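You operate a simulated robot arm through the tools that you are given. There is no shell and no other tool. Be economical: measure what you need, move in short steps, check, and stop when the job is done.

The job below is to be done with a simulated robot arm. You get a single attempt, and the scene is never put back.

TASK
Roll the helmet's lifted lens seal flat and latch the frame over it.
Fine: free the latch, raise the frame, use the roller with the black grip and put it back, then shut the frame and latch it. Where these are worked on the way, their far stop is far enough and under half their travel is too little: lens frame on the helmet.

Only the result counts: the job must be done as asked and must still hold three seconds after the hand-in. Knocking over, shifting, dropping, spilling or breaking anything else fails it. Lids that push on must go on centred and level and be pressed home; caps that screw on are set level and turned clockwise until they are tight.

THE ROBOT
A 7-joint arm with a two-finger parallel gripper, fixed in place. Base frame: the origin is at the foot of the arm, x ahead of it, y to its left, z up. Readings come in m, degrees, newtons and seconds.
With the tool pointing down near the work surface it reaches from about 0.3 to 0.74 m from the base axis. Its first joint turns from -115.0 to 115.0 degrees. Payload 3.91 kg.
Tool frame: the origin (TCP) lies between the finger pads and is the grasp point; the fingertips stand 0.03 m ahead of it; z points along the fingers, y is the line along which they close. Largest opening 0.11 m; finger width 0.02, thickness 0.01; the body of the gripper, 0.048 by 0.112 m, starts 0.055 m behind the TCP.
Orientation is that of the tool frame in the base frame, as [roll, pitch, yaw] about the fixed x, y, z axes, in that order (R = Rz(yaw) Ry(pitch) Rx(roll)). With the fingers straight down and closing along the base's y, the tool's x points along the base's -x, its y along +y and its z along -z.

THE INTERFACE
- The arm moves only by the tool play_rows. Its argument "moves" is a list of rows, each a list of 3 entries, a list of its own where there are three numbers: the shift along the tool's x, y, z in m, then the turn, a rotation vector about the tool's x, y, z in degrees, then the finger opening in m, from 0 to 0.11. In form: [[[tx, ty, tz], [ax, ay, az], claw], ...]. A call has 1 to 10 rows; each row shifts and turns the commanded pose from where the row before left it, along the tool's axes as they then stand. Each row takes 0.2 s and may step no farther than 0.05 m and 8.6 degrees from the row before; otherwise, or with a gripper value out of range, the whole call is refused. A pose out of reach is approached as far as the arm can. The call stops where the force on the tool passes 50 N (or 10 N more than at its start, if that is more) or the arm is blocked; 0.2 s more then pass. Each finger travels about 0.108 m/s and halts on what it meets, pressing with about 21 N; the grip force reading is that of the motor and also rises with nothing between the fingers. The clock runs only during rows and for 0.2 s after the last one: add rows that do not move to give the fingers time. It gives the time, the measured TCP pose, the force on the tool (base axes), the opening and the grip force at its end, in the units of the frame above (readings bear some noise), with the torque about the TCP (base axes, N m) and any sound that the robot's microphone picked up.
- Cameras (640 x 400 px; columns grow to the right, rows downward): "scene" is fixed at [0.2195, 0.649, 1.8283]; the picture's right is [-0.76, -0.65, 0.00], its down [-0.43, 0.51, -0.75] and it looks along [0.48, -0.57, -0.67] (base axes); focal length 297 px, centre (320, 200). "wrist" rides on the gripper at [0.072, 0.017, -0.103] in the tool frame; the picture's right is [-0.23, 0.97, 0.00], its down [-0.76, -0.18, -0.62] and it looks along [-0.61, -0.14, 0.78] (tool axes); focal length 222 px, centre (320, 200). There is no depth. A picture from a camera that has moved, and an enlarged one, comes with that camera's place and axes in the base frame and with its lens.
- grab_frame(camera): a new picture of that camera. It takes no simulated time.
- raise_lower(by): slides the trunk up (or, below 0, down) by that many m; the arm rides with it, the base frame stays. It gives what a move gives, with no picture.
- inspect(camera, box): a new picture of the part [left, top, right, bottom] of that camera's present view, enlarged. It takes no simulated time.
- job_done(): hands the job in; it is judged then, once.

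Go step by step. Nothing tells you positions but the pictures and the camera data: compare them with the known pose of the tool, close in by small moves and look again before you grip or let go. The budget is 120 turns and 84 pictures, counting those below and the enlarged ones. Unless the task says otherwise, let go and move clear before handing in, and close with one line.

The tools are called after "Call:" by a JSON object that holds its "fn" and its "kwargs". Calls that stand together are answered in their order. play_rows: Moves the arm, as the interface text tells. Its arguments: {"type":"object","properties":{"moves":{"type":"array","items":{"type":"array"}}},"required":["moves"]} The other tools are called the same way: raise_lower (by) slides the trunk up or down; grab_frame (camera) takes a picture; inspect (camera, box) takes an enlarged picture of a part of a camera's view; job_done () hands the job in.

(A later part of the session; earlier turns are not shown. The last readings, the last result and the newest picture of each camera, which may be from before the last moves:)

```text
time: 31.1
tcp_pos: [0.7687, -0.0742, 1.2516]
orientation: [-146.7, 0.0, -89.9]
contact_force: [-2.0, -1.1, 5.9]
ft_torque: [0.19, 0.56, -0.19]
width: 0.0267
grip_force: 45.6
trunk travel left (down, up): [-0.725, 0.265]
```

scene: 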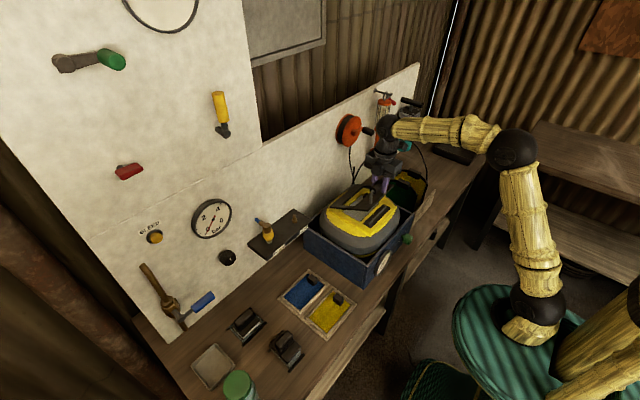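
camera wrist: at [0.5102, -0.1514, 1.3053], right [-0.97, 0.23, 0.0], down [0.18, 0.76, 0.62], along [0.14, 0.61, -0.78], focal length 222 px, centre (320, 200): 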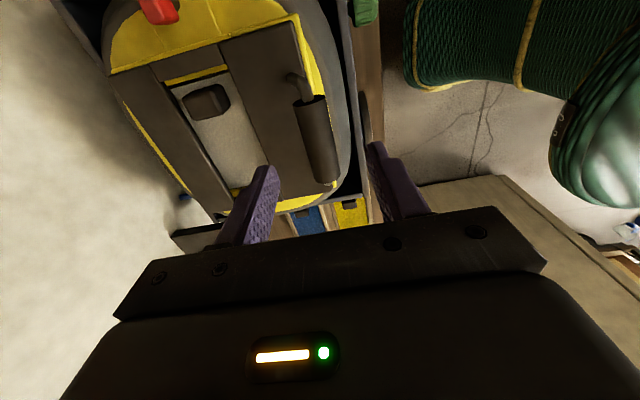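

Call:
{"fn": "play_rows", "kwargs": {"moves": [[[0, -0.005, 0.0062], [0, 0, 0], 0.0], [[0, -0.0047, 0.0064], [0, 0, 0], 0.0], [[0, -0.0044, 0.0066], [4, 0, 0], 0.0]]}}

Call:
{"fn": "inspect", "kwargs": {"camera": "scene", "box": [310, 120, 440, 240]}}

```text
time: 31.9
tcp_pos: [0.7907, -0.0743, 1.2435]
orientation: [-142.5, -0.1, -89.9]
contact_force: [0.8, -1.4, 11.8]
ft_torque: [-0.05, 0.8, -0.15]
width: 0.0264
grip_force: 45.3
trunk travel left (down, up): [-0.725, 0.265]
```

```text
3.33 times, centred on (375, 180) of scene
camera zoom: at [0.2195, 0.649, 1.8283], right [-0.76, -0.65, 0.0], down [-0.43, 0.51, -0.75], along [0.48, -0.57, -0.67], focal length 989 px, centre (137, 267)
```

zoom: 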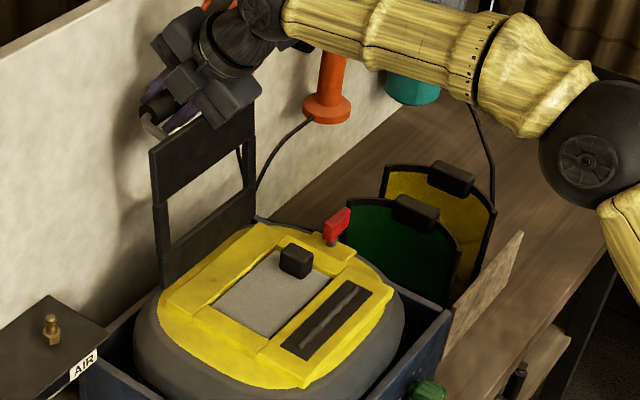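

Past vertical now; nudge a little farther to look for the stop.

Call:
{"fn": "play_rows", "kwargs": {"moves": [[[0, -0.0036, 0.0065], [0, 0, 0], 0.0], [[0, -0.0034, 0.007], [0, 0, 0], 0.0], [[0, -0.003, 0.007], [0, 0, 0], 0.0]]}}

```text
time: 32.7
tcp_pos: [0.803, -0.0748, 1.2371]
orientation: [-142.7, -0.1, -89.9]
contact_force: [-49.8, -5.1, 14.7]
ft_torque: [0.27, -0.06, -0.08]
width: 0.0265
grip_force: 44.9
trunk travel left (down, up): [-0.725, 0.265]
```

Far stop reached (force rise at ~108°). Check the wrist view before releasing to see clearance between finger and frame edge.

Call:
{"fn": "inspect", "kwargs": {"camera": "wrist", "box": [160, 0, 560, 230]}}

Call:
{"fn": "inspect", "kwargs": {"camera": "scene", "box": [325, 120, 395, 180]}}

```text
1.60 times, centred on (360, 115) of wrist
camera zoom: at [0.7263, -0.1479, 1.3088], right [-0.77, 0.22, -0.59], down [-0.24, 0.76, 0.6], along [0.59, 0.61, -0.54], focal length 355 px, centre (256, 336)
```

zoom: 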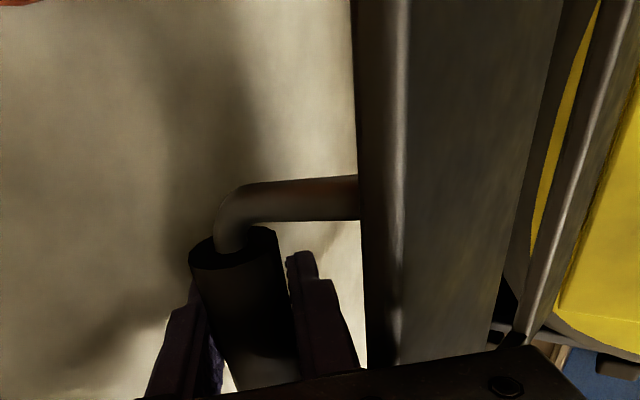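

```text
6.67 times, centred on (360, 150) of scene
camera zoom: at [0.2195, 0.649, 1.8283], right [-0.76, -0.65, 0.0], down [-0.43, 0.51, -0.75], along [0.48, -0.57, -0.67], focal length 1978 px, centre (53, 533)
```

zoom: 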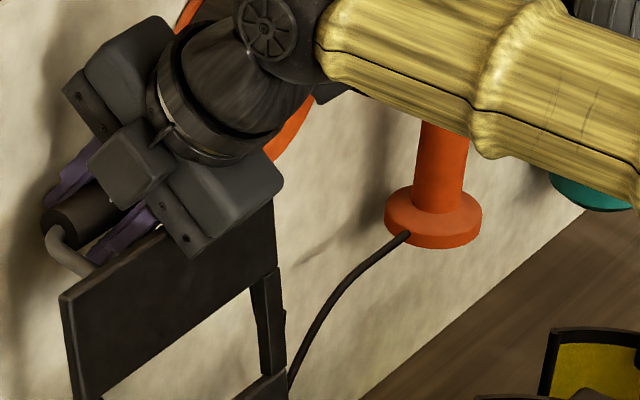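

Call:
{"fn": "play_rows", "kwargs": {"moves": [[[0, 0.003, -0.002], [-5, 0, 0], 0.0], [[0, 0, 0], [-5, 0, 0], 0.0]]}}

```text
time: 33.2
tcp_pos: [0.8015, -0.0759, 1.2351]
orientation: [-149.3, -0.2, -89.9]
contact_force: [-29.8, 0.6, 10.2]
ft_torque: [0.27, 0.61, -0.43]
width: 0.0269
grip_force: 44.8
out of reach, approached as far as the arm can: row 2
trunk travel left (down, up): [-0.725, 0.265]
stopped in row 2: the force on the tool passed its limit at 84 N (the readings are from after the stop); the commanded pose is now the measured one
```

Call:
{"fn": "play_rows", "kwargs": {"moves": [[[0, 0, 0], [0, 0, 0], 0.037], [[0, 0, 0], [0, 0, 0], 0.037]]}}

```text
time: 33.8
tcp_pos: [0.8026, -0.0744, 1.2353]
orientation: [-149.1, -0.3, -89.8]
contact_force: [-28.3, -5.7, 14.1]
ft_torque: [-0.08, -0.1, -0.22]
width: 0.0287
grip_force: 0.1
trunk travel left (down, up): [-0.725, 0.265]
```

Call:
{"fn": "play_rows", "kwargs": {"moves": [[[0, 0.002, -0.002], [0, 0, 0], 0.04], [[0, 0, 0], [0, 0, 0], 0.04]]}}

Call:
{"fn": "inspect", "kwargs": {"camera": "wrist", "box": [200, 80, 440, 230]}}

```text
time: 34.4
tcp_pos: [0.8019, -0.0736, 1.2349]
orientation: [-149.2, -0.2, -89.7]
contact_force: [-25.3, -4.6, 11.6]
ft_torque: [-0.07, -0.16, -0.26]
width: 0.0321
grip_force: 0.0
trunk travel left (down, up): [-0.725, 0.265]
```

```text
2.67 times, centred on (320, 155) of wrist
camera zoom: at [0.7346, -0.1478, 1.3144], right [-0.84, 0.22, -0.5], down [-0.17, 0.76, 0.62], along [0.52, 0.61, -0.6], focal length 592 px, centre (320, 320)
```

zoom: 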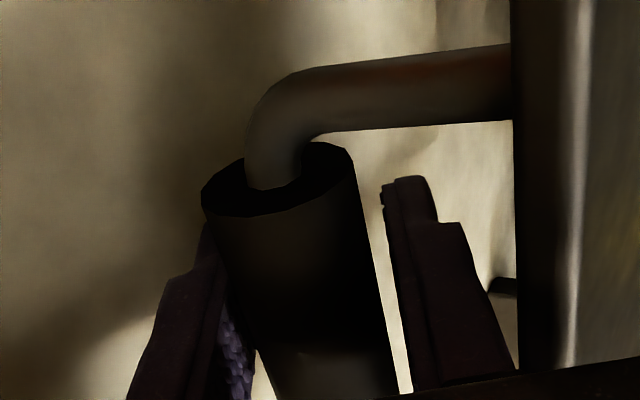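

The -x force suggests the wall-side fingertip touches the wall; the frame is past vertical, well beyond half travel. Retreat along the tool axis carefully.

Call:
{"fn": "play_rows", "kwargs": {"moves": [[[0, 0.002, -0.01], [0, 0, 0], 0.034], [[0, 0, -0.01], [0, 0, 0], 0.034], [[0, 0, -0.01], [0, 0, 0], 0.034]]}}

Call:
{"fn": "inspect", "kwargs": {"camera": "wrist", "box": [200, 80, 440, 230]}}

```text
time: 35.2
tcp_pos: [0.7919, -0.0737, 1.2558]
orientation: [-149.5, -0.2, -89.7]
contact_force: [-0.2, 0.1, 0.5]
ft_torque: [0.01, 0.01, 0.0]
width: 0.034
grip_force: 0.0
trunk travel left (down, up): [-0.725, 0.265]
```

```text
2.67 times, centred on (320, 155) of wrist
camera zoom: at [0.7239, -0.1469, 1.335], right [-0.84, 0.22, -0.5], down [-0.17, 0.76, 0.62], along [0.52, 0.61, -0.6], focal length 592 px, centre (320, 320)
```

zoom: 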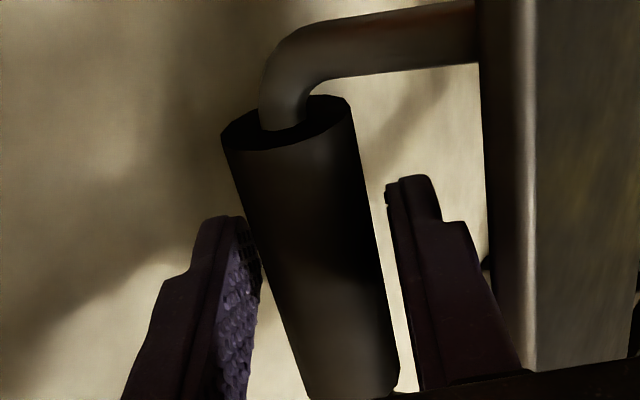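

Free now. Continue backing out.

Call:
{"fn": "play_rows", "kwargs": {"moves": [[[0, -0.002, -0.015], [0, 0, 0], 0.034], [[0, 0, -0.02], [0, 0, 0], 0.034], [[0, 0, -0.03], [0, 0, 0], 0.034], [[0, 0, -0.03], [0, 0, 0], 0.034]]}}

Call:
{"fn": "inspect", "kwargs": {"camera": "scene", "box": [310, 120, 440, 240]}}

```text
time: 36.2
tcp_pos: [0.7424, -0.0743, 1.3379]
orientation: [-149.5, -0.2, -89.7]
contact_force: [-0.7, -0.2, -0.1]
ft_torque: [-0.02, -0.01, 0.01]
width: 0.0339
grip_force: 0.0
trunk travel left (down, up): [-0.725, 0.265]
```

```text
3.33 times, centred on (375, 180) of scene
camera zoom: at [0.2195, 0.649, 1.8283], right [-0.76, -0.65, 0.0], down [-0.43, 0.51, -0.75], along [0.48, -0.57, -0.67], focal length 989 px, centre (137, 267)
```

zoom: 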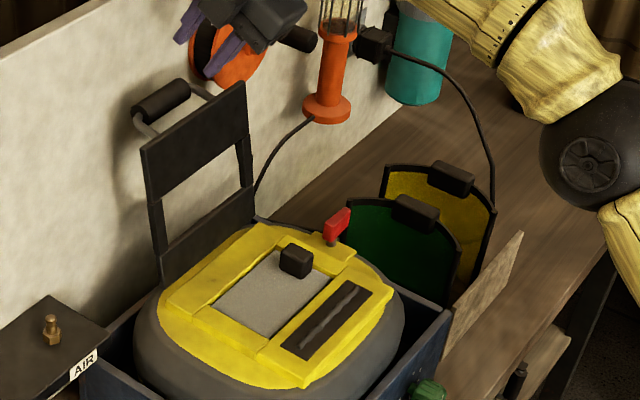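

Frame stays open and the seal bead is located at x≈0.556, y from -0.129 to -0.002, z≈1.057. Now go fetch the roller at about (0.54,0.43), grip top about z 0.96.

Call:
{"fn": "play_rows", "kwargs": {"moves": [[[0, 0.01, -0.01], [-7.5, 0, 0], 0.06], [[0, 0.03, 0], [-7.5, 0, 0], 0.06], [[0, 0.035, 0], [-7.5, 0, 0], 0.06], [[0, 0.035, 0], [-7.9, 0, 0.3], 0.06], [[-0.03, 0.035, 0], [0, 0, 0], 0.06], [[-0.047, 0.015, 0], [0, 0, 0], 0.06], [[-0.047, 0.015, 0], [0, 0, 0], 0.06], [[-0.049, 0.0, 0], [0, 0, 0], 0.06], [[-0.049, 0.0, 0], [0, 0, 0], 0.06], [[-0.049, 0.0, 0], [0, 0, 0], 0.06]]}}

Call:
{"fn": "play_rows", "kwargs": {"moves": [[[-0.049, 0.0, 0], [0, 0, 0], 0.06], [[-0.049, 0.0, 0], [0, 0, 0], 0.06], [[-0.049, 0.0, 0], [0, 0, 0], 0.06], [[-0.049, 0.0, 0], [0, 0, 0], 0.06], [[-0.03, 0.0, 0], [0, 0, 0], 0.06]]}}

```text
time: 38.4
tcp_pos: [0.5629, 0.1994, 1.3077]
orientation: [-180.0, -0.3, -89.9]
contact_force: [-0.7, 0.2, 0.3]
ft_torque: [0.0, 0.05, 0.01]
width: 0.0599
grip_force: 0.0
out of reach, approached as far as the arm can: row 1
trunk travel left (down, up): [-0.725, 0.265]
```

```text
time: 39.6
tcp_pos: [0.5416, 0.3585, 1.2942]
orientation: [-179.8, -0.2, -90.0]
contact_force: [0.6, -1.4, 0.7]
ft_torque: [0.01, 0.02, 0.05]
width: 0.06
grip_force: 0.0
out of reach, approached as far as the arm can: row 3, 4, 5
trunk travel left (down, up): [-0.725, 0.265]
```

Call:
{"fn": "play_rows", "kwargs": {"moves": [[[0, 0, 0.04], [0, 0, 0], 0.06], [[0, 0, 0.04], [0, 0, 0], 0.06], [[0, 0, 0.04], [0, 0, 0], 0.06], [[0, 0, 0.03], [0, 0, 0], 0.06], [[-0.03, 0.0, 0.02], [0, 0, 0], 0.06], [[-0.03, 0.0, 0], [0, 0, 0], 0.06], [[-0.01, 0.0, 0], [0, 0, 0], 0.06]]}}

Call:
{"fn": "grab_frame", "kwargs": {"camera": "wrist"}}

Call:
{"fn": "inspect", "kwargs": {"camera": "scene", "box": [240, 260, 360, 370]}}

```text
time: 41.2
tcp_pos: [0.5426, 0.4268, 1.1231]
orientation: [-179.9, -0.2, -89.9]
contact_force: [-0.2, -0.6, -1.3]
ft_torque: [-0.01, -0.03, -0.03]
width: 0.0598
grip_force: 0.0
trunk travel left (down, up): [-0.725, 0.265]
```

```text
35 pictures are left
camera wrist: at [0.5261, 0.3534, 1.2273], right [-0.97, 0.23, 0.0], down [0.18, 0.76, 0.62], along [0.14, 0.6, -0.78], focal length 222 px, centre (320, 200)
```

wrist: 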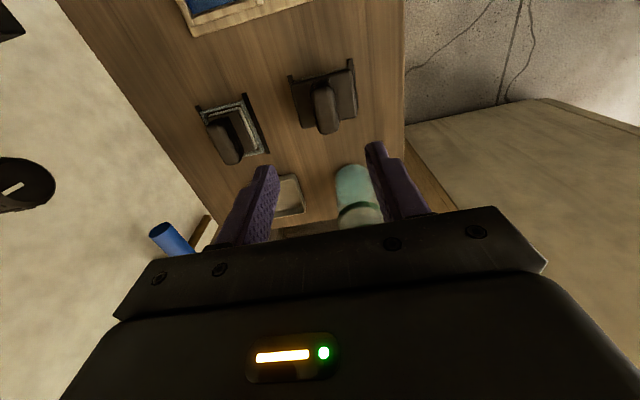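

```text
3.64 times, centred on (300, 315) of scene
camera zoom: at [0.2195, 0.649, 1.8283], right [-0.76, -0.65, 0.0], down [-0.43, 0.51, -0.75], along [0.48, -0.57, -0.67], focal length 1079 px, centre (393, -218)
```

zoom: 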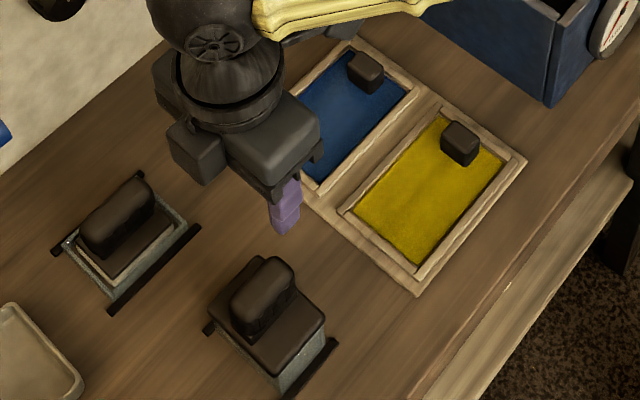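

Call:
{"fn": "inspect", "kwargs": {"camera": "wrist", "box": [280, 50, 370, 140]}}

```text
4.44 times, centred on (325, 95) of wrist
camera zoom: at [0.5261, 0.3534, 1.2273], right [-0.97, 0.23, 0.0], down [0.18, 0.76, 0.62], along [0.14, 0.6, -0.78], focal length 987 px, centre (298, 667)
```

zoom: 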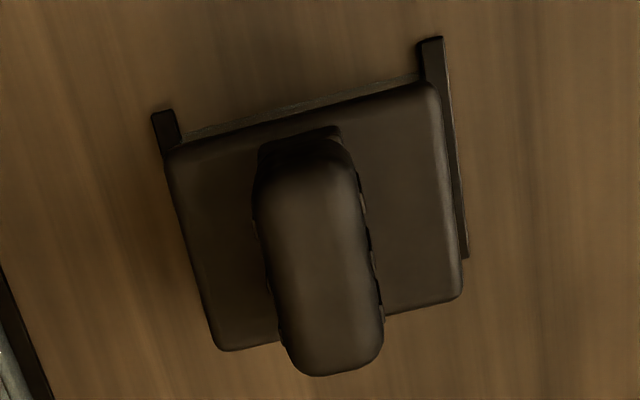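

Grip centre ≈(0.539,0.431), width ≈0.028, top z≈0.955. Descend partway and verify.

Call:
{"fn": "play_rows", "kwargs": {"moves": [[[-0.004, 0.0036, 0.04], [0, 0, 0], 0.06], [[0, 0, 0.04], [0, 0, 0], 0.06], [[0, 0, 0.03], [0, 0, 0], 0.06], [[0, 0, 0], [0, 0, 0], 0.06]]}}

Call:
{"fn": "inspect", "kwargs": {"camera": "wrist", "box": [220, 80, 420, 220]}}

Call:
{"fn": "inspect", "kwargs": {"camera": "scene", "box": [255, 300, 325, 370]}}

```text
time: 42.2
tcp_pos: [0.5388, 0.4302, 1.014]
orientation: [-179.9, -0.2, -90.0]
contact_force: [0.5, -0.3, 0.8]
ft_torque: [-0.01, 0.0, -0.01]
width: 0.0599
grip_force: 0.0
trunk travel left (down, up): [-0.725, 0.265]
```

```text
2.86 times, centred on (320, 150) of wrist
camera zoom: at [0.5222, 0.3573, 1.1162], right [-0.97, 0.23, 0.0], down [0.18, 0.76, 0.62], along [0.14, 0.6, -0.78], focal length 635 px, centre (320, 343)
```

zoom: 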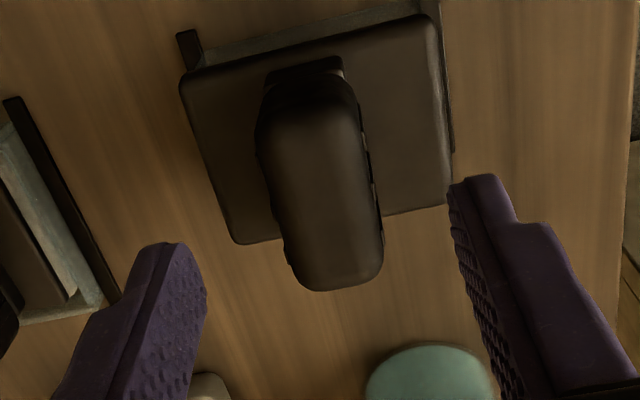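

```text
5.71 times, centred on (290, 335) of scene
camera zoom: at [0.2195, 0.649, 1.8283], right [-0.76, -0.65, 0.0], down [-0.43, 0.51, -0.75], along [0.48, -0.57, -0.67], focal length 1696 px, centre (491, -571)
```

zoom: 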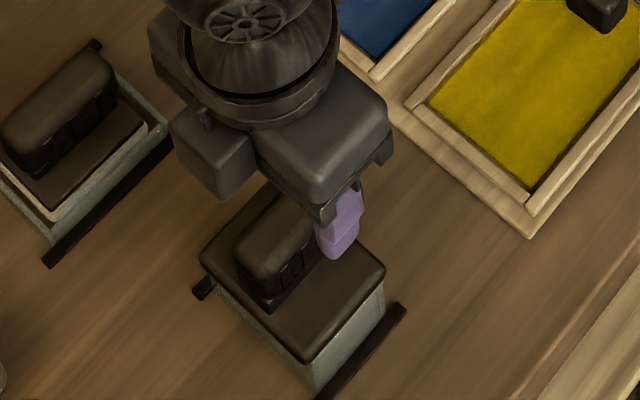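

Call:
{"fn": "play_rows", "kwargs": {"moves": [[[0, 0, 0.035], [0, 0, 0], 0.06], [[0, 0, 0.02], [0, 0, 0], 0.06], [[0, 0, 0.014], [0, 0, 0], 0.06], [[0, 0, 0], [0, 0, 0], 0.06], [[0, 0, 0], [0, 0, 0], 0.02], [[0, 0, 0], [0, 0, 0], 0.0], [[0, 0, 0], [0, 0, 0], 0.0]]}}

```text
time: 43.8
tcp_pos: [0.539, 0.4317, 0.9447]
orientation: [-179.7, -0.2, -90.0]
contact_force: [2.4, 1.3, 1.6]
ft_torque: [0.04, 0.07, -0.02]
width: 0.0278
grip_force: 21.2
trunk travel left (down, up): [-0.725, 0.265]
```

Gripped (0.0278 m). Lift gently and watch the cradle.

Call:
{"fn": "play_rows", "kwargs": {"moves": [[[0, 0, -0.01], [0, 0, 0], 0.0], [[0, 0, -0.02], [0, 0, 0], 0.0], [[0, 0, -0.03], [0, 0, 0], 0.0], [[0, 0, -0.04], [0, 0, 0], 0.0], [[0, 0, -0.04], [0, 0, 0], 0.0]]}}

Call:
{"fn": "inspect", "kwargs": {"camera": "scene", "box": [255, 260, 345, 370]}}

Call:
{"fn": "inspect", "kwargs": {"camera": "wrist", "box": [220, 60, 420, 220]}}

```text
time: 45.0
tcp_pos: [0.5384, 0.4309, 1.0851]
orientation: [-179.9, -0.2, -90.0]
contact_force: [-0.2, 0.0, -2.5]
ft_torque: [-0.03, -0.01, 0.0]
width: 0.0279
grip_force: 20.8
trunk travel left (down, up): [-0.725, 0.265]
```

```text
3.64 times, centred on (300, 315) of scene
camera zoom: at [0.2195, 0.649, 1.8283], right [-0.76, -0.65, 0.0], down [-0.43, 0.51, -0.75], along [0.48, -0.57, -0.67], focal length 1079 px, centre (393, -218)
```

zoom: 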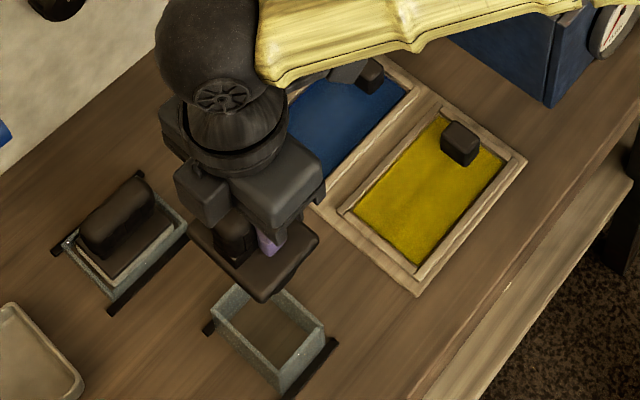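

```text
2.50 times, centred on (320, 140) of wrist
camera zoom: at [0.5208, 0.3591, 1.1881], right [-0.97, 0.23, 0.0], down [0.18, 0.76, 0.62], along [0.14, 0.6, -0.78], focal length 555 px, centre (320, 350)
```

zoom: 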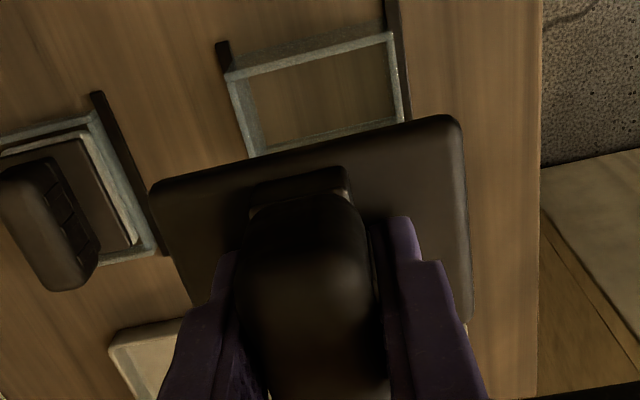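

Roller is lifted; the cradle stayed. Its home TCP pose is (0.539,0.431,0.945). Raise and carry it to above the seal's +y end.

Call:
{"fn": "raise_lower", "kwargs": {"by": 0.17}}

Call:
{"fn": "play_rows", "kwargs": {"moves": [[[0.04, 0, 0], [0, 0, 0], 0.0], [[0.045, 0, 0], [0, 0, 0], 0.0], [[0.045, -0.001, 0], [0, 0, 0], 0.0], [[0.045, -0.002, 0], [0, 0, 0], 0.0], [[0.045, -0.002, 0], [0, 0, 0], 0.0], [[0.045, -0.002, 0], [0, 0, 0], 0.0], [[0.045, -0.002, 0], [0, 0, 0], 0.0], [[0.045, -0.002, 0], [0, 0, 0], 0.0], [[0.045, -0.002, 0], [0, 0, 0], 0.0], [[0.03, 0, 0], [0, 0, 0], 0.0]]}}

Call:
{"fn": "inspect", "kwargs": {"camera": "scene", "box": [300, 130, 430, 250]}}

```text
time: 46.9
tcp_pos: [0.5386, 0.4318, 1.2544]
orientation: [-179.9, -0.2, -90.1]
contact_force: [0.3, 0.1, -3.8]
ft_torque: [-0.03, 0.0, 0.0]
width: 0.0278
grip_force: 21.0
trunk travel left (down, up): [-0.895, 0.095]
```

```text
time: 49.1
tcp_pos: [0.5538, 0.0023, 1.2579]
orientation: [-180.0, -0.2, -89.9]
contact_force: [-0.4, -0.7, -1.9]
ft_torque: [0.02, -0.01, 0.02]
width: 0.0279
grip_force: 21.3
trunk travel left (down, up): [-0.895, 0.095]
```

```text
3.33 times, centred on (365, 190) of scene
camera zoom: at [0.2195, 0.649, 1.8283], right [-0.76, -0.65, 0.0], down [-0.43, 0.51, -0.75], along [0.48, -0.57, -0.67], focal length 989 px, centre (170, 233)
```

zoom: 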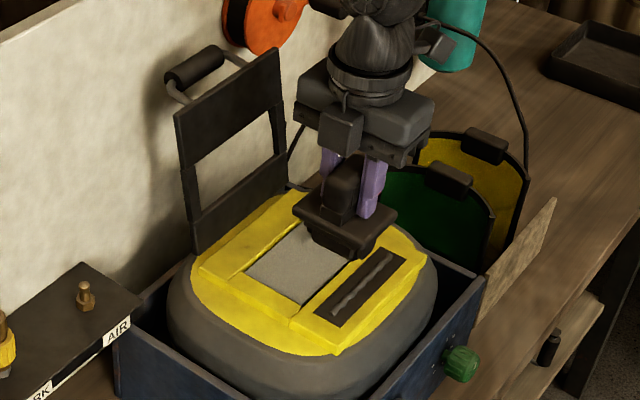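

Call:
{"fn": "inspect", "kwargs": {"camera": "scene", "box": [350, 172, 404, 222]}}

```text
8.00 times, centred on (377, 197) of scene
camera zoom: at [0.2195, 0.649, 1.8283], right [-0.76, -0.65, 0.0], down [-0.43, 0.51, -0.75], along [0.48, -0.57, -0.67], focal length 2374 px, centre (-136, 224)
```

zoom: 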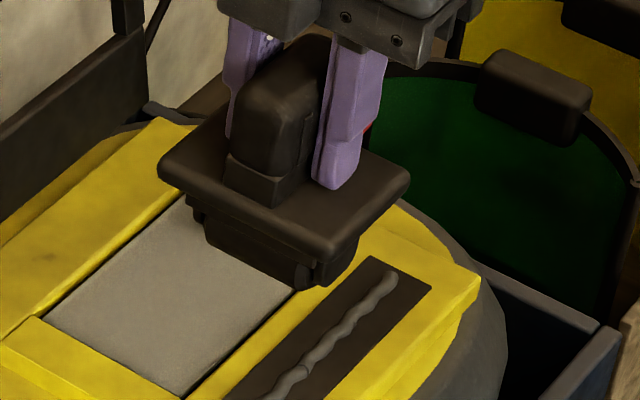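

Roller bottom is about 0.075 below the TCP, so contact is expected near TCP z≈1.135. Descend, then feel for contact.

Call:
{"fn": "play_rows", "kwargs": {"moves": [[[0.003, 0.0, 0.04], [0, 0, 0], 0.0], [[0, 0, 0.04], [0, 0, 0], 0.0], [[0, 0, 0.025], [0, 0, 0], 0.0], [[0, 0, 0.004], [0, 0, 0], 0.0]]}}

Call:
{"fn": "inspect", "kwargs": {"camera": "scene", "box": [350, 182, 404, 232]}}

```text
time: 50.1
tcp_pos: [0.5508, -0.0011, 1.1485]
orientation: [-179.8, -0.2, -90.1]
contact_force: [-0.1, -0.7, -2.2]
ft_torque: [0.0, 0.0, 0.03]
width: 0.0279
grip_force: 21.6
trunk travel left (down, up): [-0.895, 0.095]
```

```text
8.00 times, centred on (377, 207) of scene
camera zoom: at [0.2195, 0.649, 1.8283], right [-0.76, -0.65, 0.0], down [-0.43, 0.51, -0.75], along [0.48, -0.57, -0.67], focal length 2374 px, centre (-136, 144)
```

zoom: 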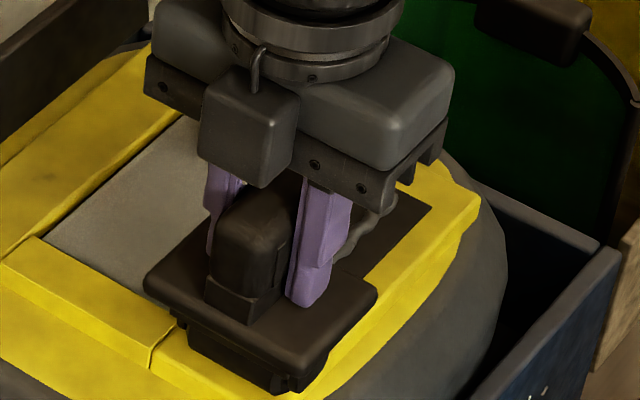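

Call:
{"fn": "play_rows", "kwargs": {"moves": [[[0, 0, 0.004], [0, 0, 0], 0.0], [[0, 0, 0.004], [0, 0, 0], 0.0]]}}

Call:
{"fn": "play_rows", "kwargs": {"moves": [[[0, 0, 0.003], [0, 0, 0], 0.0]]}}

```text
time: 50.9
tcp_pos: [0.5507, -0.0001, 1.1467]
orientation: [-179.1, -0.4, -89.9]
contact_force: [-8.1, 0.2, 25.3]
ft_torque: [0.08, 1.29, -0.02]
width: 0.0282
grip_force: 21.0
trunk travel left (down, up): [-0.895, 0.095]
stopped in row 2: the force on the tool passed its limit at 53 N (the readings are from after the stop); the commanded pose is now the measured one
```

```text
time: 51.4
tcp_pos: [0.5519, -0.0005, 1.1472]
orientation: [-178.9, -0.3, -89.9]
contact_force: [-12.5, 0.5, 29.9]
ft_torque: [0.1, 1.8, 0.08]
width: 0.0281
grip_force: 20.8
trunk travel left (down, up): [-0.895, 0.095]
stopped in row 1: the force on the tool passed its limit at 51 N (the readings are from after the stop); the commanded pose is now the measured one
```

Contact at TCP z≈1.147. Ease off slightly, centre to x≈0.556 and begin rolling toward -y.

Call:
{"fn": "play_rows", "kwargs": {"moves": [[[0, -0.005, -0.002], [0, 0, 0], 0.0], [[0, 0, 0], [0, 0, 0], 0.0]]}}

```text
time: 52.0
tcp_pos: [0.5569, 0.0002, 1.1478]
orientation: [-178.9, -0.2, -89.9]
contact_force: [-12.7, 0.3, 12.5]
ft_torque: [0.02, 1.23, 0.05]
width: 0.0283
grip_force: 20.9
trunk travel left (down, up): [-0.895, 0.095]
```

Call:
{"fn": "play_rows", "kwargs": {"moves": [[[0.008, 0.002, 0], [1, 0, 0], 0.0], [[0.01, 0, 0], [0, 0, 0], 0.0]]}}

Call:
{"fn": "inspect", "kwargs": {"camera": "scene", "box": [350, 182, 404, 232]}}

Call:
{"fn": "inspect", "kwargs": {"camera": "wrist", "box": [200, 0, 440, 220]}}

```text
time: 52.6
tcp_pos: [0.5574, -0.0189, 1.1468]
orientation: [-177.6, -0.2, -89.9]
contact_force: [-6.8, -0.2, 21.7]
ft_torque: [0.03, 1.19, -0.01]
width: 0.0282
grip_force: 21.2
trunk travel left (down, up): [-0.895, 0.095]
```

```text
8.00 times, centred on (377, 207) of scene
camera zoom: at [0.2195, 0.649, 1.8283], right [-0.76, -0.65, 0.0], down [-0.43, 0.51, -0.75], along [0.48, -0.57, -0.67], focal length 2374 px, centre (-136, 144)
```

zoom: 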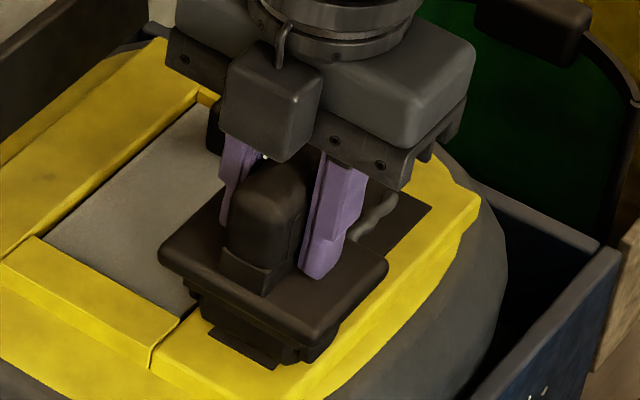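

```text
1.82 times, centred on (320, 110) of wrist
camera zoom: at [0.5353, -0.0925, 1.2497], right [-0.97, 0.23, -0.04], down [0.15, 0.76, 0.63], along [0.17, 0.6, -0.78], focal length 404 px, centre (320, 364)
```

zoom: 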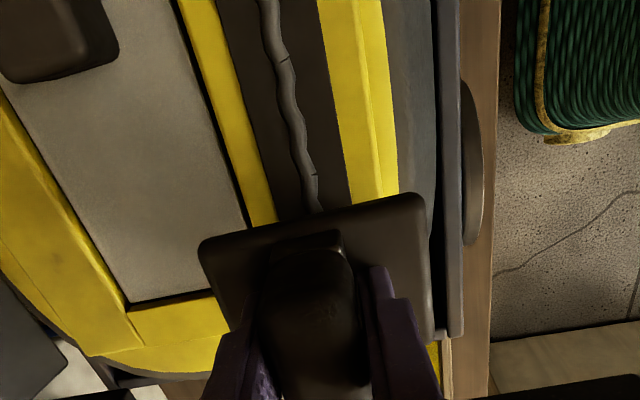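

I over-tilted by mistake; level the tool and press again, checking torque.

Call:
{"fn": "play_rows", "kwargs": {"moves": [[[0, 0, -0.002], [-2.4, 0, 0], 0.0], [[0, 0, 0], [0, 0, 0], 0.0]]}}

```text
time: 53.2
tcp_pos: [0.559, -0.0189, 1.1474]
orientation: [179.8, -0.2, -89.9]
contact_force: [1.2, 0.5, 3.4]
ft_torque: [0.04, -0.27, 0.0]
width: 0.0279
grip_force: 20.6
trunk travel left (down, up): [-0.895, 0.095]
```

Call:
{"fn": "play_rows", "kwargs": {"moves": [[[-0.012, 0.002, 0.0], [0, 0, 0], 0.0], [[-0.012, 0, 0.001], [0, 0, 0], 0.0], [[0, 0, 0.001], [0, 0, 0], 0.0]]}}

```text
time: 54.0
tcp_pos: [0.5583, 0.0065, 1.1469]
orientation: [179.9, -0.2, -90.1]
contact_force: [8.2, 0.1, 20.9]
ft_torque: [0.07, -0.55, -0.02]
width: 0.0278
grip_force: 21.2
trunk travel left (down, up): [-0.895, 0.095]
```

Good firm contact (~23 N), level. Roll along the seal toward -y.

Call:
{"fn": "play_rows", "kwargs": {"moves": [[[0.008, 0, 0], [0, 0, 0], 0.0], [[0.008, 0, 0], [0, 0, 0], 0.0], [[0.008, 0, 0], [0, 0, 0], 0.0], [[0.008, 0, 0], [0, 0, 0], 0.0], [[0.008, 0, 0], [0, 0, 0], 0.0], [[0.008, 0, 0], [0, 0, 0], 0.0], [[0.008, 0, 0], [0, 0, 0], 0.0], [[0.008, 0, 0], [0, 0, 0], 0.0]]}}

Call:
{"fn": "inspect", "kwargs": {"camera": "scene", "box": [350, 182, 404, 232]}}

```text
time: 55.8
tcp_pos: [0.5573, -0.059, 1.1476]
orientation: [179.9, -0.2, -89.9]
contact_force: [13.0, -0.4, 27.4]
ft_torque: [0.07, -0.8, -0.02]
width: 0.0281
grip_force: 21.5
trunk travel left (down, up): [-0.895, 0.095]
```

```text
8.00 times, centred on (377, 207) of scene
camera zoom: at [0.2195, 0.649, 1.8283], right [-0.76, -0.65, 0.0], down [-0.43, 0.51, -0.75], along [0.48, -0.57, -0.67], focal length 2374 px, centre (-136, 144)
```

zoom: 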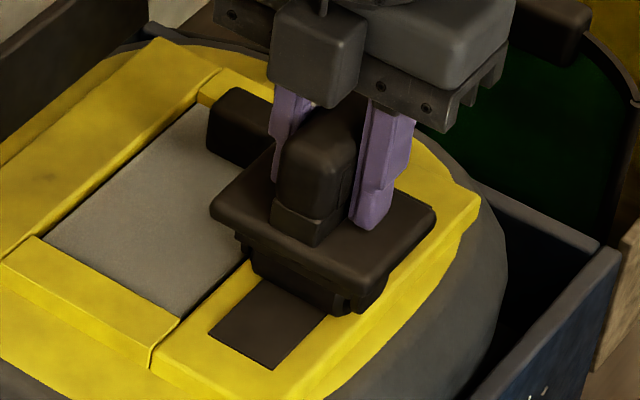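

The bead flattens behind the roller. Continue to the -y end, drifting 3 mm away from the lens knob.

Call:
{"fn": "play_rows", "kwargs": {"moves": [[[0.008, 0.0015, 0], [0, 0, 0], 0.0], [[0.008, 0.0015, 0], [0, 0, 0], 0.0], [[0.008, 0, 0], [0, 0, 0], 0.0], [[0.008, 0, 0], [0, 0, 0], 0.0], [[0.008, 0, 0], [0, 0, 0], 0.0], [[0.008, 0, 0], [0, 0, 0], 0.0], [[0.008, 0, 0], [0, 0, 0], 0.0], [[0.008, 0, 0], [0, 0, 0], 0.0], [[0.008, 0, 0], [0, 0, 0], 0.0], [[0.006, 0, 0], [0, 0, 0], 0.0]]}}

Call:
{"fn": "inspect", "kwargs": {"camera": "scene", "box": [350, 182, 404, 232]}}

```text
time: 58.0
tcp_pos: [0.5551, -0.1372, 1.1467]
orientation: [179.8, -0.3, -90.0]
contact_force: [13.1, -0.3, 22.6]
ft_torque: [0.04, -0.9, -0.06]
width: 0.028
grip_force: 21.4
trunk travel left (down, up): [-0.895, 0.095]
```

```text
8.00 times, centred on (377, 207) of scene
camera zoom: at [0.2195, 0.649, 1.8283], right [-0.76, -0.65, 0.0], down [-0.43, 0.51, -0.75], along [0.48, -0.57, -0.67], focal length 2374 px, centre (-136, 144)
```

zoom: 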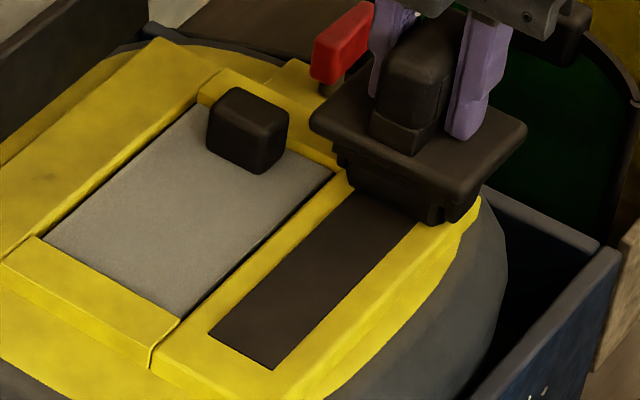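

Seal is flat. Lift and carry the roller back.

Call:
{"fn": "play_rows", "kwargs": {"moves": [[[0, 0, -0.02], [0, 0, 0], 0.0], [[0, 0, -0.045], [0, 0, 0], 0.0], [[0, 0, -0.045], [0, 0, 0], 0.0], [[-0.045, 0, 0], [0, 0, 0], 0.0], [[-0.045, 0, 0], [0, 0, 0], 0.0], [[-0.045, 0.0, 0], [0, 0, 0], 0.0], [[-0.045, 0.002, 0], [0, 0, 0], 0.0], [[-0.045, 0.002, 0], [0, 0, 0], 0.0], [[-0.045, 0.002, 0], [0, 0, 0], 0.0], [[-0.045, 0.002, 0], [0, 0, 0], 0.0]]}}

Call:
{"fn": "inspect", "kwargs": {"camera": "scene", "box": [310, 150, 430, 230]}}

Call:
{"fn": "play_rows", "kwargs": {"moves": [[[-0.045, 0.002, 0], [0, 0, 0], 0.0], [[-0.045, 0.002, 0], [0, 0, 0], 0.0], [[-0.045, 0.002, 0], [0, 0, 0], 0.0], [[-0.045, 0.002, 0], [0, 0, 0], 0.0], [[-0.045, 0, 0], [0, 0, 0], 0.0], [[-0.029, 0, 0], [0, 0, 0], 0.0], [[0, 0, 0], [0, 0, 0], 0.0]]}}

Call:
{"fn": "raise_lower", "kwargs": {"by": -0.17}}

```text
time: 60.2
tcp_pos: [0.5472, 0.1807, 1.2543]
orientation: [179.7, -0.3, -89.9]
contact_force: [0.2, 1.2, -2.9]
ft_torque: [-0.03, 0.02, 0.01]
width: 0.0278
grip_force: 21.1
trunk travel left (down, up): [-0.895, 0.095]
```

```text
5.00 times, centred on (370, 190) of scene
camera zoom: at [0.2195, 0.649, 1.8283], right [-0.76, -0.65, 0.0], down [-0.43, 0.51, -0.75], along [0.48, -0.57, -0.67], focal length 1484 px, centre (70, 250)
```

zoom: 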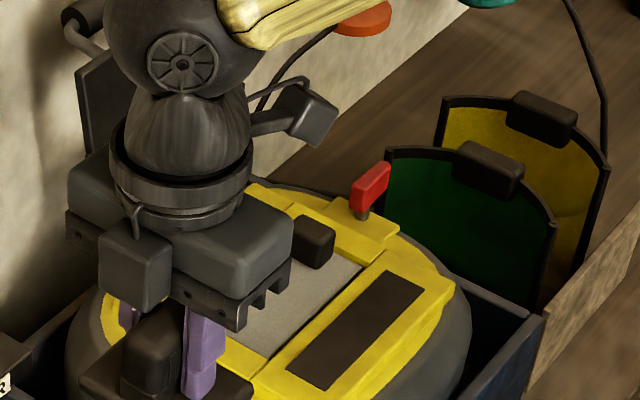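

```text
time: 61.8
tcp_pos: [0.5394, 0.4313, 1.2529]
orientation: [179.7, -0.3, -89.9]
contact_force: [0.3, -0.1, -1.4]
ft_torque: [0.05, 0.0, 0.03]
width: 0.0277
grip_force: 20.8
trunk travel left (down, up): [-0.895, 0.095]
```

```text
time: 63.7
tcp_pos: [0.5384, 0.4313, 1.0814]
orientation: [179.7, -0.2, -89.9]
contact_force: [-0.2, 0.3, -1.8]
ft_torque: [0.02, 0.01, 0.04]
width: 0.0278
grip_force: 21.1
trunk travel left (down, up): [-0.725, 0.265]
```

Compare the roller's seat in the gripper with the earlier view before lowering.

Call:
{"fn": "inspect", "kwargs": {"camera": "wrist", "box": [220, 60, 420, 220]}}

Call:
{"fn": "inspect", "kwargs": {"camera": "scene", "box": [255, 260, 345, 370]}}

```text
2.50 times, centred on (320, 140) of wrist
camera zoom: at [0.5221, 0.3592, 1.1863], right [-0.97, 0.23, 0.0], down [0.18, 0.76, 0.62], along [0.14, 0.6, -0.79], focal length 555 px, centre (320, 350)
```

zoom: 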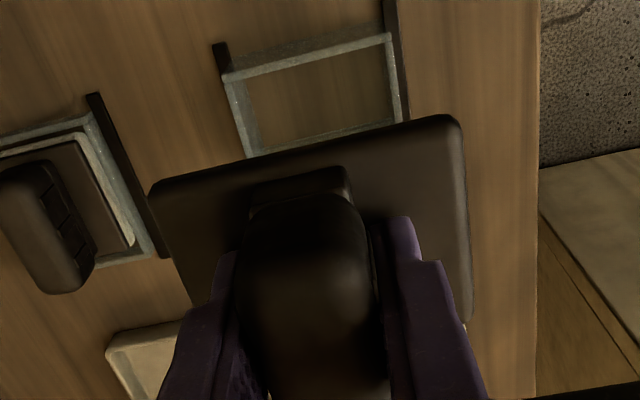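

```text
3.64 times, centred on (300, 315) of scene
camera zoom: at [0.2195, 0.649, 1.8283], right [-0.76, -0.65, 0.0], down [-0.43, 0.51, -0.75], along [0.48, -0.57, -0.67], focal length 1079 px, centre (393, -218)
```

zoom: 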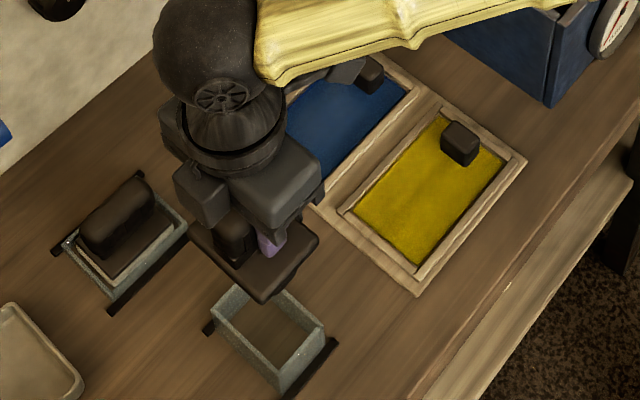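

Same seat. Lower into the cradle.

Call:
{"fn": "play_rows", "kwargs": {"moves": [[[0, 0, 0.04], [0, 0, 0], 0.0], [[0, 0, 0.03], [0, 0, 0], 0.0], [[0, 0, 0.025], [0, 0, 0], 0.0], [[0, 0, 0.015], [0, 0, 0], 0.0], [[0, 0, 0.01], [0, 0, 0], 0.0], [[0, 0, 0.01], [0, 0, 0], 0.0], [[0, 0, 0.004], [0, 0, 0], 0.0]]}}

```text
time: 65.3
tcp_pos: [0.5366, 0.4315, 0.9486]
orientation: [179.7, -0.3, -90.0]
contact_force: [-0.4, -0.5, -2.6]
ft_torque: [-0.02, 0.0, 0.02]
width: 0.0277
grip_force: 20.7
trunk travel left (down, up): [-0.725, 0.265]
```

Call:
{"fn": "play_rows", "kwargs": {"moves": [[[0, -0.0015, 0.002], [0, 0, 0], 0.0], [[0, 0, 0.002], [0, 0, 0], 0.0]]}}

```text
time: 65.9
tcp_pos: [0.5403, 0.4316, 0.9447]
orientation: [179.7, -0.3, -89.9]
contact_force: [0.1, -0.3, -1.1]
ft_torque: [0.01, -0.01, 0.01]
width: 0.0277
grip_force: 21.1
trunk travel left (down, up): [-0.725, 0.265]
```

Call:
{"fn": "play_rows", "kwargs": {"moves": [[[0, 0, 0.0015], [0, 0, 0], 0.0], [[0, 0, 0], [0, 0, 0], 0.0]]}}

Call:
{"fn": "inspect", "kwargs": {"camera": "scene", "box": [255, 310, 325, 370]}}

```text
time: 66.5
tcp_pos: [0.5401, 0.4319, 0.9445]
orientation: [179.8, -0.2, -89.8]
contact_force: [-0.6, 0.3, 6.8]
ft_torque: [-0.16, -0.29, -0.01]
width: 0.0276
grip_force: 21.4
trunk travel left (down, up): [-0.725, 0.265]
```

```text
6.67 times, centred on (290, 340) of scene
camera zoom: at [0.2195, 0.649, 1.8283], right [-0.76, -0.65, 0.0], down [-0.43, 0.51, -0.75], along [0.48, -0.57, -0.67], focal length 1978 px, centre (520, -733)
```

zoom: 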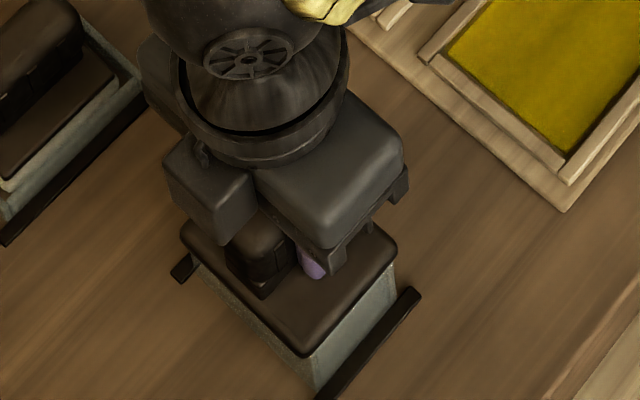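

Seated at its original height. Release and rise.

Call:
{"fn": "play_rows", "kwargs": {"moves": [[[0, 0, 0], [0, 0, 0], 0.05], [[0, 0, 0], [0, 0, 0], 0.06], [[0, 0, -0.02], [0, 0, 0], 0.06], [[0, 0, -0.045], [0, 0, 0], 0.06], [[0, 0, -0.045], [0, 0, 0], 0.06], [[0, 0, -0.045], [0, 0, 0], 0.06]]}}

Call:
{"fn": "grab_frame", "kwargs": {"camera": "wrist"}}

Call:
{"fn": "raise_lower", "kwargs": {"by": 0.25}}

```text
time: 67.9
tcp_pos: [0.5417, 0.433, 1.099]
orientation: [179.8, -0.2, -89.8]
contact_force: [-0.2, 0.4, -0.4]
ft_torque: [0.02, 0.01, 0.03]
width: 0.0602
grip_force: 0.1
trunk travel left (down, up): [-0.725, 0.265]
```

```text
17 pictures are left
camera wrist: at [0.5248, 0.3602, 1.2027], right [-0.97, 0.23, 0.0], down [0.18, 0.76, 0.62], along [0.14, 0.6, -0.79], focal length 222 px, centre (320, 200)
```

wrist: 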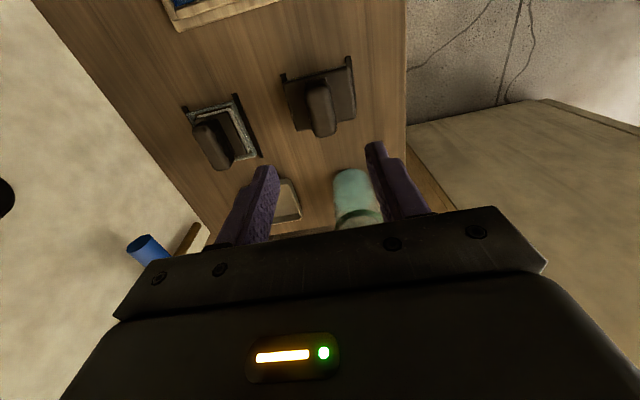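

```text
time: 70.5
tcp_pos: [0.5407, 0.4332, 1.3495]
orientation: [179.7, -0.2, -89.9]
contact_force: [-0.1, 0.4, 0.6]
ft_torque: [-0.02, 0.0, 0.01]
width: 0.0601
grip_force: 0.0
trunk travel left (down, up): [-0.975, 0.015]
```

Roller is home. Next, return to the frame handle via the same release pose (tilted ~31°), starting by moving back across.

Call:
{"fn": "play_rows", "kwargs": {"moves": [[[0.048, 0, 0], [0, 0, 0], 0.04], [[0.048, 0, 0], [0, 0, 0], 0.034], [[0.048, 0, 0], [0, 0, 0], 0.034], [[0.048, 0, 0], [0, 0, 0], 0.034], [[0.048, 0, 0], [0, 0, 0], 0.034], [[0.048, 0, 0], [0, 0, 0], 0.034], [[0.048, 0, 0], [0, 0, 0], 0.034], [[0.048, 0, 0], [0, 0, 0], 0.034], [[0.048, 0, 0], [0, 0, 0], 0.034], [[0.048, 0, 0], [0, 0, 0], 0.034]]}}

Call:
{"fn": "play_rows", "kwargs": {"moves": [[[0.028, -0.02, -0.02], [0, 0, 0], 0.034], [[0, -0.03, 0], [7.7, 0, 0], 0.034], [[0, -0.04, 0], [7.7, 0, 0], 0.034], [[0, -0.04, 0], [7.7, 0, 0], 0.034], [[0, -0.04, 0.02], [7.7, 0, 0], 0.034]]}}

```text
time: 72.7
tcp_pos: [0.5431, -0.0491, 1.3507]
orientation: [179.7, -0.2, -90.0]
contact_force: [-0.2, 0.2, 1.0]
ft_torque: [0.0, -0.01, 0.01]
width: 0.0341
grip_force: 0.2
trunk travel left (down, up): [-0.975, 0.015]
```

```text
time: 73.9
tcp_pos: [0.7192, -0.0725, 1.3811]
orientation: [-149.5, -0.2, -90.0]
contact_force: [0.6, 0.3, 0.2]
ft_torque: [0.0, 0.01, 0.03]
width: 0.034
grip_force: 0.1
trunk travel left (down, up): [-0.975, 0.015]
```

Advance part-way along the tool axis and look.

Call:
{"fn": "play_rows", "kwargs": {"moves": [[[0.001, 0.0028, 0.04], [0, 0, 0], 0.036], [[0, 0, 0.04], [0, 0, 0], 0.036], [[0, 0, 0.025], [0, 0, 0], 0.036], [[0, 0, 0], [0, 0, 0], 0.036]]}}

Call:
{"fn": "inspect", "kwargs": {"camera": "wrist", "box": [200, 60, 440, 230]}}

```text
time: 74.9
tcp_pos: [0.7658, -0.0751, 1.2913]
orientation: [-149.4, -0.1, -89.9]
contact_force: [-0.8, 0.3, 1.0]
ft_torque: [-0.03, -0.02, 0.01]
width: 0.0359
grip_force: 0.2
trunk travel left (down, up): [-0.975, 0.015]
```

```text
2.35 times, centred on (320, 145) of wrist
camera zoom: at [0.6984, -0.1475, 1.3715], right [-0.84, 0.22, -0.5], down [-0.16, 0.76, 0.62], along [0.52, 0.6, -0.6], focal length 523 px, centre (320, 329)
```

zoom: 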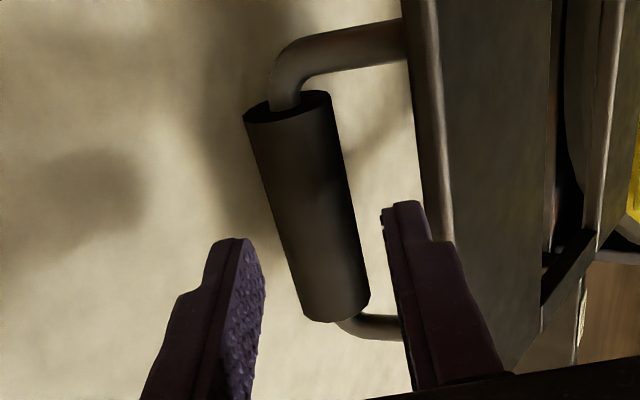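

Handle sits ~4 mm toward the wall side of the gripper axis and 55 mm ahead; correct and advance.

Call:
{"fn": "play_rows", "kwargs": {"moves": [[[0, -0.0037, 0.01], [0, 0, 0], 0.038], [[0, 0, 0.012], [0, 0, 0], 0.038], [[0, 0, 0.012], [0, 0, 0], 0.038], [[0, 0, 0], [0, 0, 0], 0.038]]}}

Call:
{"fn": "inspect", "kwargs": {"camera": "wrist", "box": [200, 60, 440, 230]}}

```text
time: 75.9
tcp_pos: [0.7856, -0.0759, 1.2648]
orientation: [-149.5, -0.2, -89.8]
contact_force: [0.1, -0.1, 0.2]
ft_torque: [-0.04, 0.01, 0.01]
width: 0.0379
grip_force: 0.0
trunk travel left (down, up): [-0.975, 0.015]
```

```text
2.35 times, centred on (320, 145) of wrist
camera zoom: at [0.7191, -0.1492, 1.3441], right [-0.84, 0.22, -0.49], down [-0.16, 0.76, 0.62], along [0.52, 0.61, -0.6], focal length 523 px, centre (320, 329)
```

zoom: 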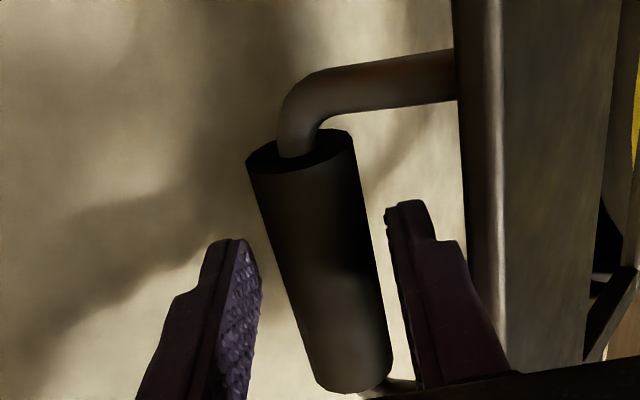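

Call:
{"fn": "play_rows", "kwargs": {"moves": [[[0, 0, 0.01], [0, 0, 0], 0.036], [[0, 0, 0.005], [0, 0, 0], 0.036], [[0, 0, 0], [0, 0, 0], 0.02], [[0, 0, 0], [0, 0, 0], 0.0], [[0, 0, 0], [0, 0, 0], 0.0]]}}

```text
time: 77.1
tcp_pos: [0.7934, -0.0769, 1.2499]
orientation: [-149.5, -0.2, -89.9]
contact_force: [-2.3, 0.6, -5.5]
ft_torque: [0.09, 0.08, -0.16]
width: 0.0266
grip_force: 45.2
trunk travel left (down, up): [-0.975, 0.015]
```

Gripped. Now swing the frame closed along the reverse arc.

Call:
{"fn": "play_rows", "kwargs": {"moves": [[[0, 0.0093, -0.0134], [0, 0, 0], 0.0], [[0, 0.0105, -0.0125], [0, 0, 0], 0.0], [[0, 0.0115, -0.0115], [-4, 0, 0], 0.0], [[0, 0.0132, -0.0096], [-4, 0, 0], 0.0]]}}

```text
time: 78.1
tcp_pos: [0.7337, -0.0766, 1.2722]
orientation: [-157.4, -0.3, -89.8]
contact_force: [4.8, -1.9, 5.7]
ft_torque: [0.24, -0.83, -0.16]
width: 0.0268
grip_force: 44.8
trunk travel left (down, up): [-0.975, 0.015]
```

Call:
{"fn": "play_rows", "kwargs": {"moves": [[[0, 0.0145, -0.0075], [-4, 0, 0], 0.0], [[0, 0.0155, -0.0052], [-4, 0, 0], 0.0], [[0, 0.0161, -0.0026], [-4, 0, 0], 0.0], [[0, 0.0163, 0], [-4, 0, 0], 0.0], [[0, 0.0161, 0.0026], [-4, 0, 0], 0.0]]}}

```text
time: 79.3
tcp_pos: [0.6528, -0.0768, 1.2636]
orientation: [-177.6, -0.2, -89.9]
contact_force: [5.1, -3.9, 3.3]
ft_torque: [0.04, -1.05, -0.18]
width: 0.0266
grip_force: 44.6
trunk travel left (down, up): [-0.975, 0.015]
```

Call:
{"fn": "play_rows", "kwargs": {"moves": [[[0, 0.0155, 0.0051], [-2.4, 0, 0], 0.0], [[0, 0.0147, 0.007], [0, 0, 0], 0.0], [[0, 0.014, 0.0083], [0, 0, 0], 0.0], [[0, 0.0133, 0.0095], [0, 0, 0], 0.0], [[0, 0.0124, 0.0106], [0, 0, 0], 0.0], [[0, 0.0114, 0.0116], [0, 0, 0], 0.0]]}}

```text
time: 80.7
tcp_pos: [0.5702, -0.0757, 1.2096]
orientation: [-179.8, -0.2, -89.9]
contact_force: [3.9, -2.0, 3.0]
ft_torque: [0.14, -0.9, 0.05]
width: 0.0266
grip_force: 45.2
trunk travel left (down, up): [-0.975, 0.015]
```

Call:
{"fn": "play_rows", "kwargs": {"moves": [[[0, 0.0104, 0.0126], [0, 0, 0], 0.0], [[0, 0.0092, 0.0134], [0, 0, 0], 0.0], [[0, 0.008, 0.0142], [0, 0, 0], 0.0], [[0, 0.0068, 0.0148], [0, 0, 0], 0.0], [[0, 0.0052, 0.012], [0, 0, 0], 0.0]]}}

```text
time: 81.9
tcp_pos: [0.5323, -0.0754, 1.1421]
orientation: [-179.9, -0.1, -89.9]
contact_force: [10.7, 3.4, 0.1]
ft_torque: [0.2, -0.77, -0.06]
width: 0.0268
grip_force: 44.4
trunk travel left (down, up): [-0.975, 0.015]
```

Call:
{"fn": "play_rows", "kwargs": {"moves": [[[0, 0.0015, 0.006], [0, 0, 0], 0.0], [[0, 0.001, 0.006], [0, 0, 0], 0.0], [[0, 0, 0.004], [0, 0, 0], 0.0]]}}

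Call:
{"fn": "inspect", "kwargs": {"camera": "scene", "box": [325, 170, 415, 230]}}

```text
time: 82.6
tcp_pos: [0.5311, -0.0758, 1.1351]
orientation: [-179.1, -0.4, -90.0]
contact_force: [-7.2, 3.1, 26.5]
ft_torque: [0.15, 0.63, -0.2]
width: 0.0267
grip_force: 44.4
trunk travel left (down, up): [-0.975, 0.015]
stopped in row 3: the force on the tool passed its limit at 58 N (the readings are from after the stop); the commanded pose is now the measured one
```

```text
6.67 times, centred on (370, 200) of scene
camera zoom: at [0.2195, 0.649, 1.8283], right [-0.76, -0.65, 0.0], down [-0.43, 0.51, -0.75], along [0.48, -0.57, -0.67], focal length 1978 px, centre (-13, 200)
```

zoom: 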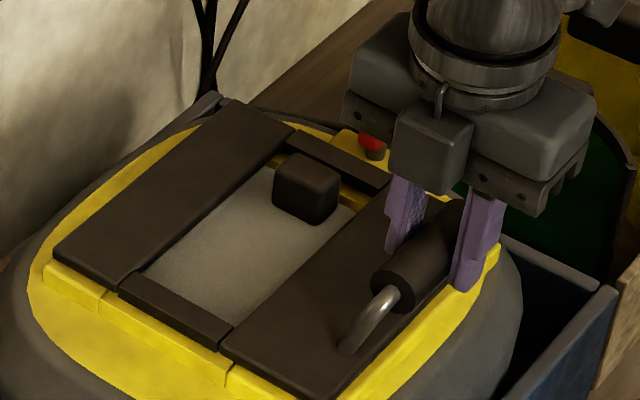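

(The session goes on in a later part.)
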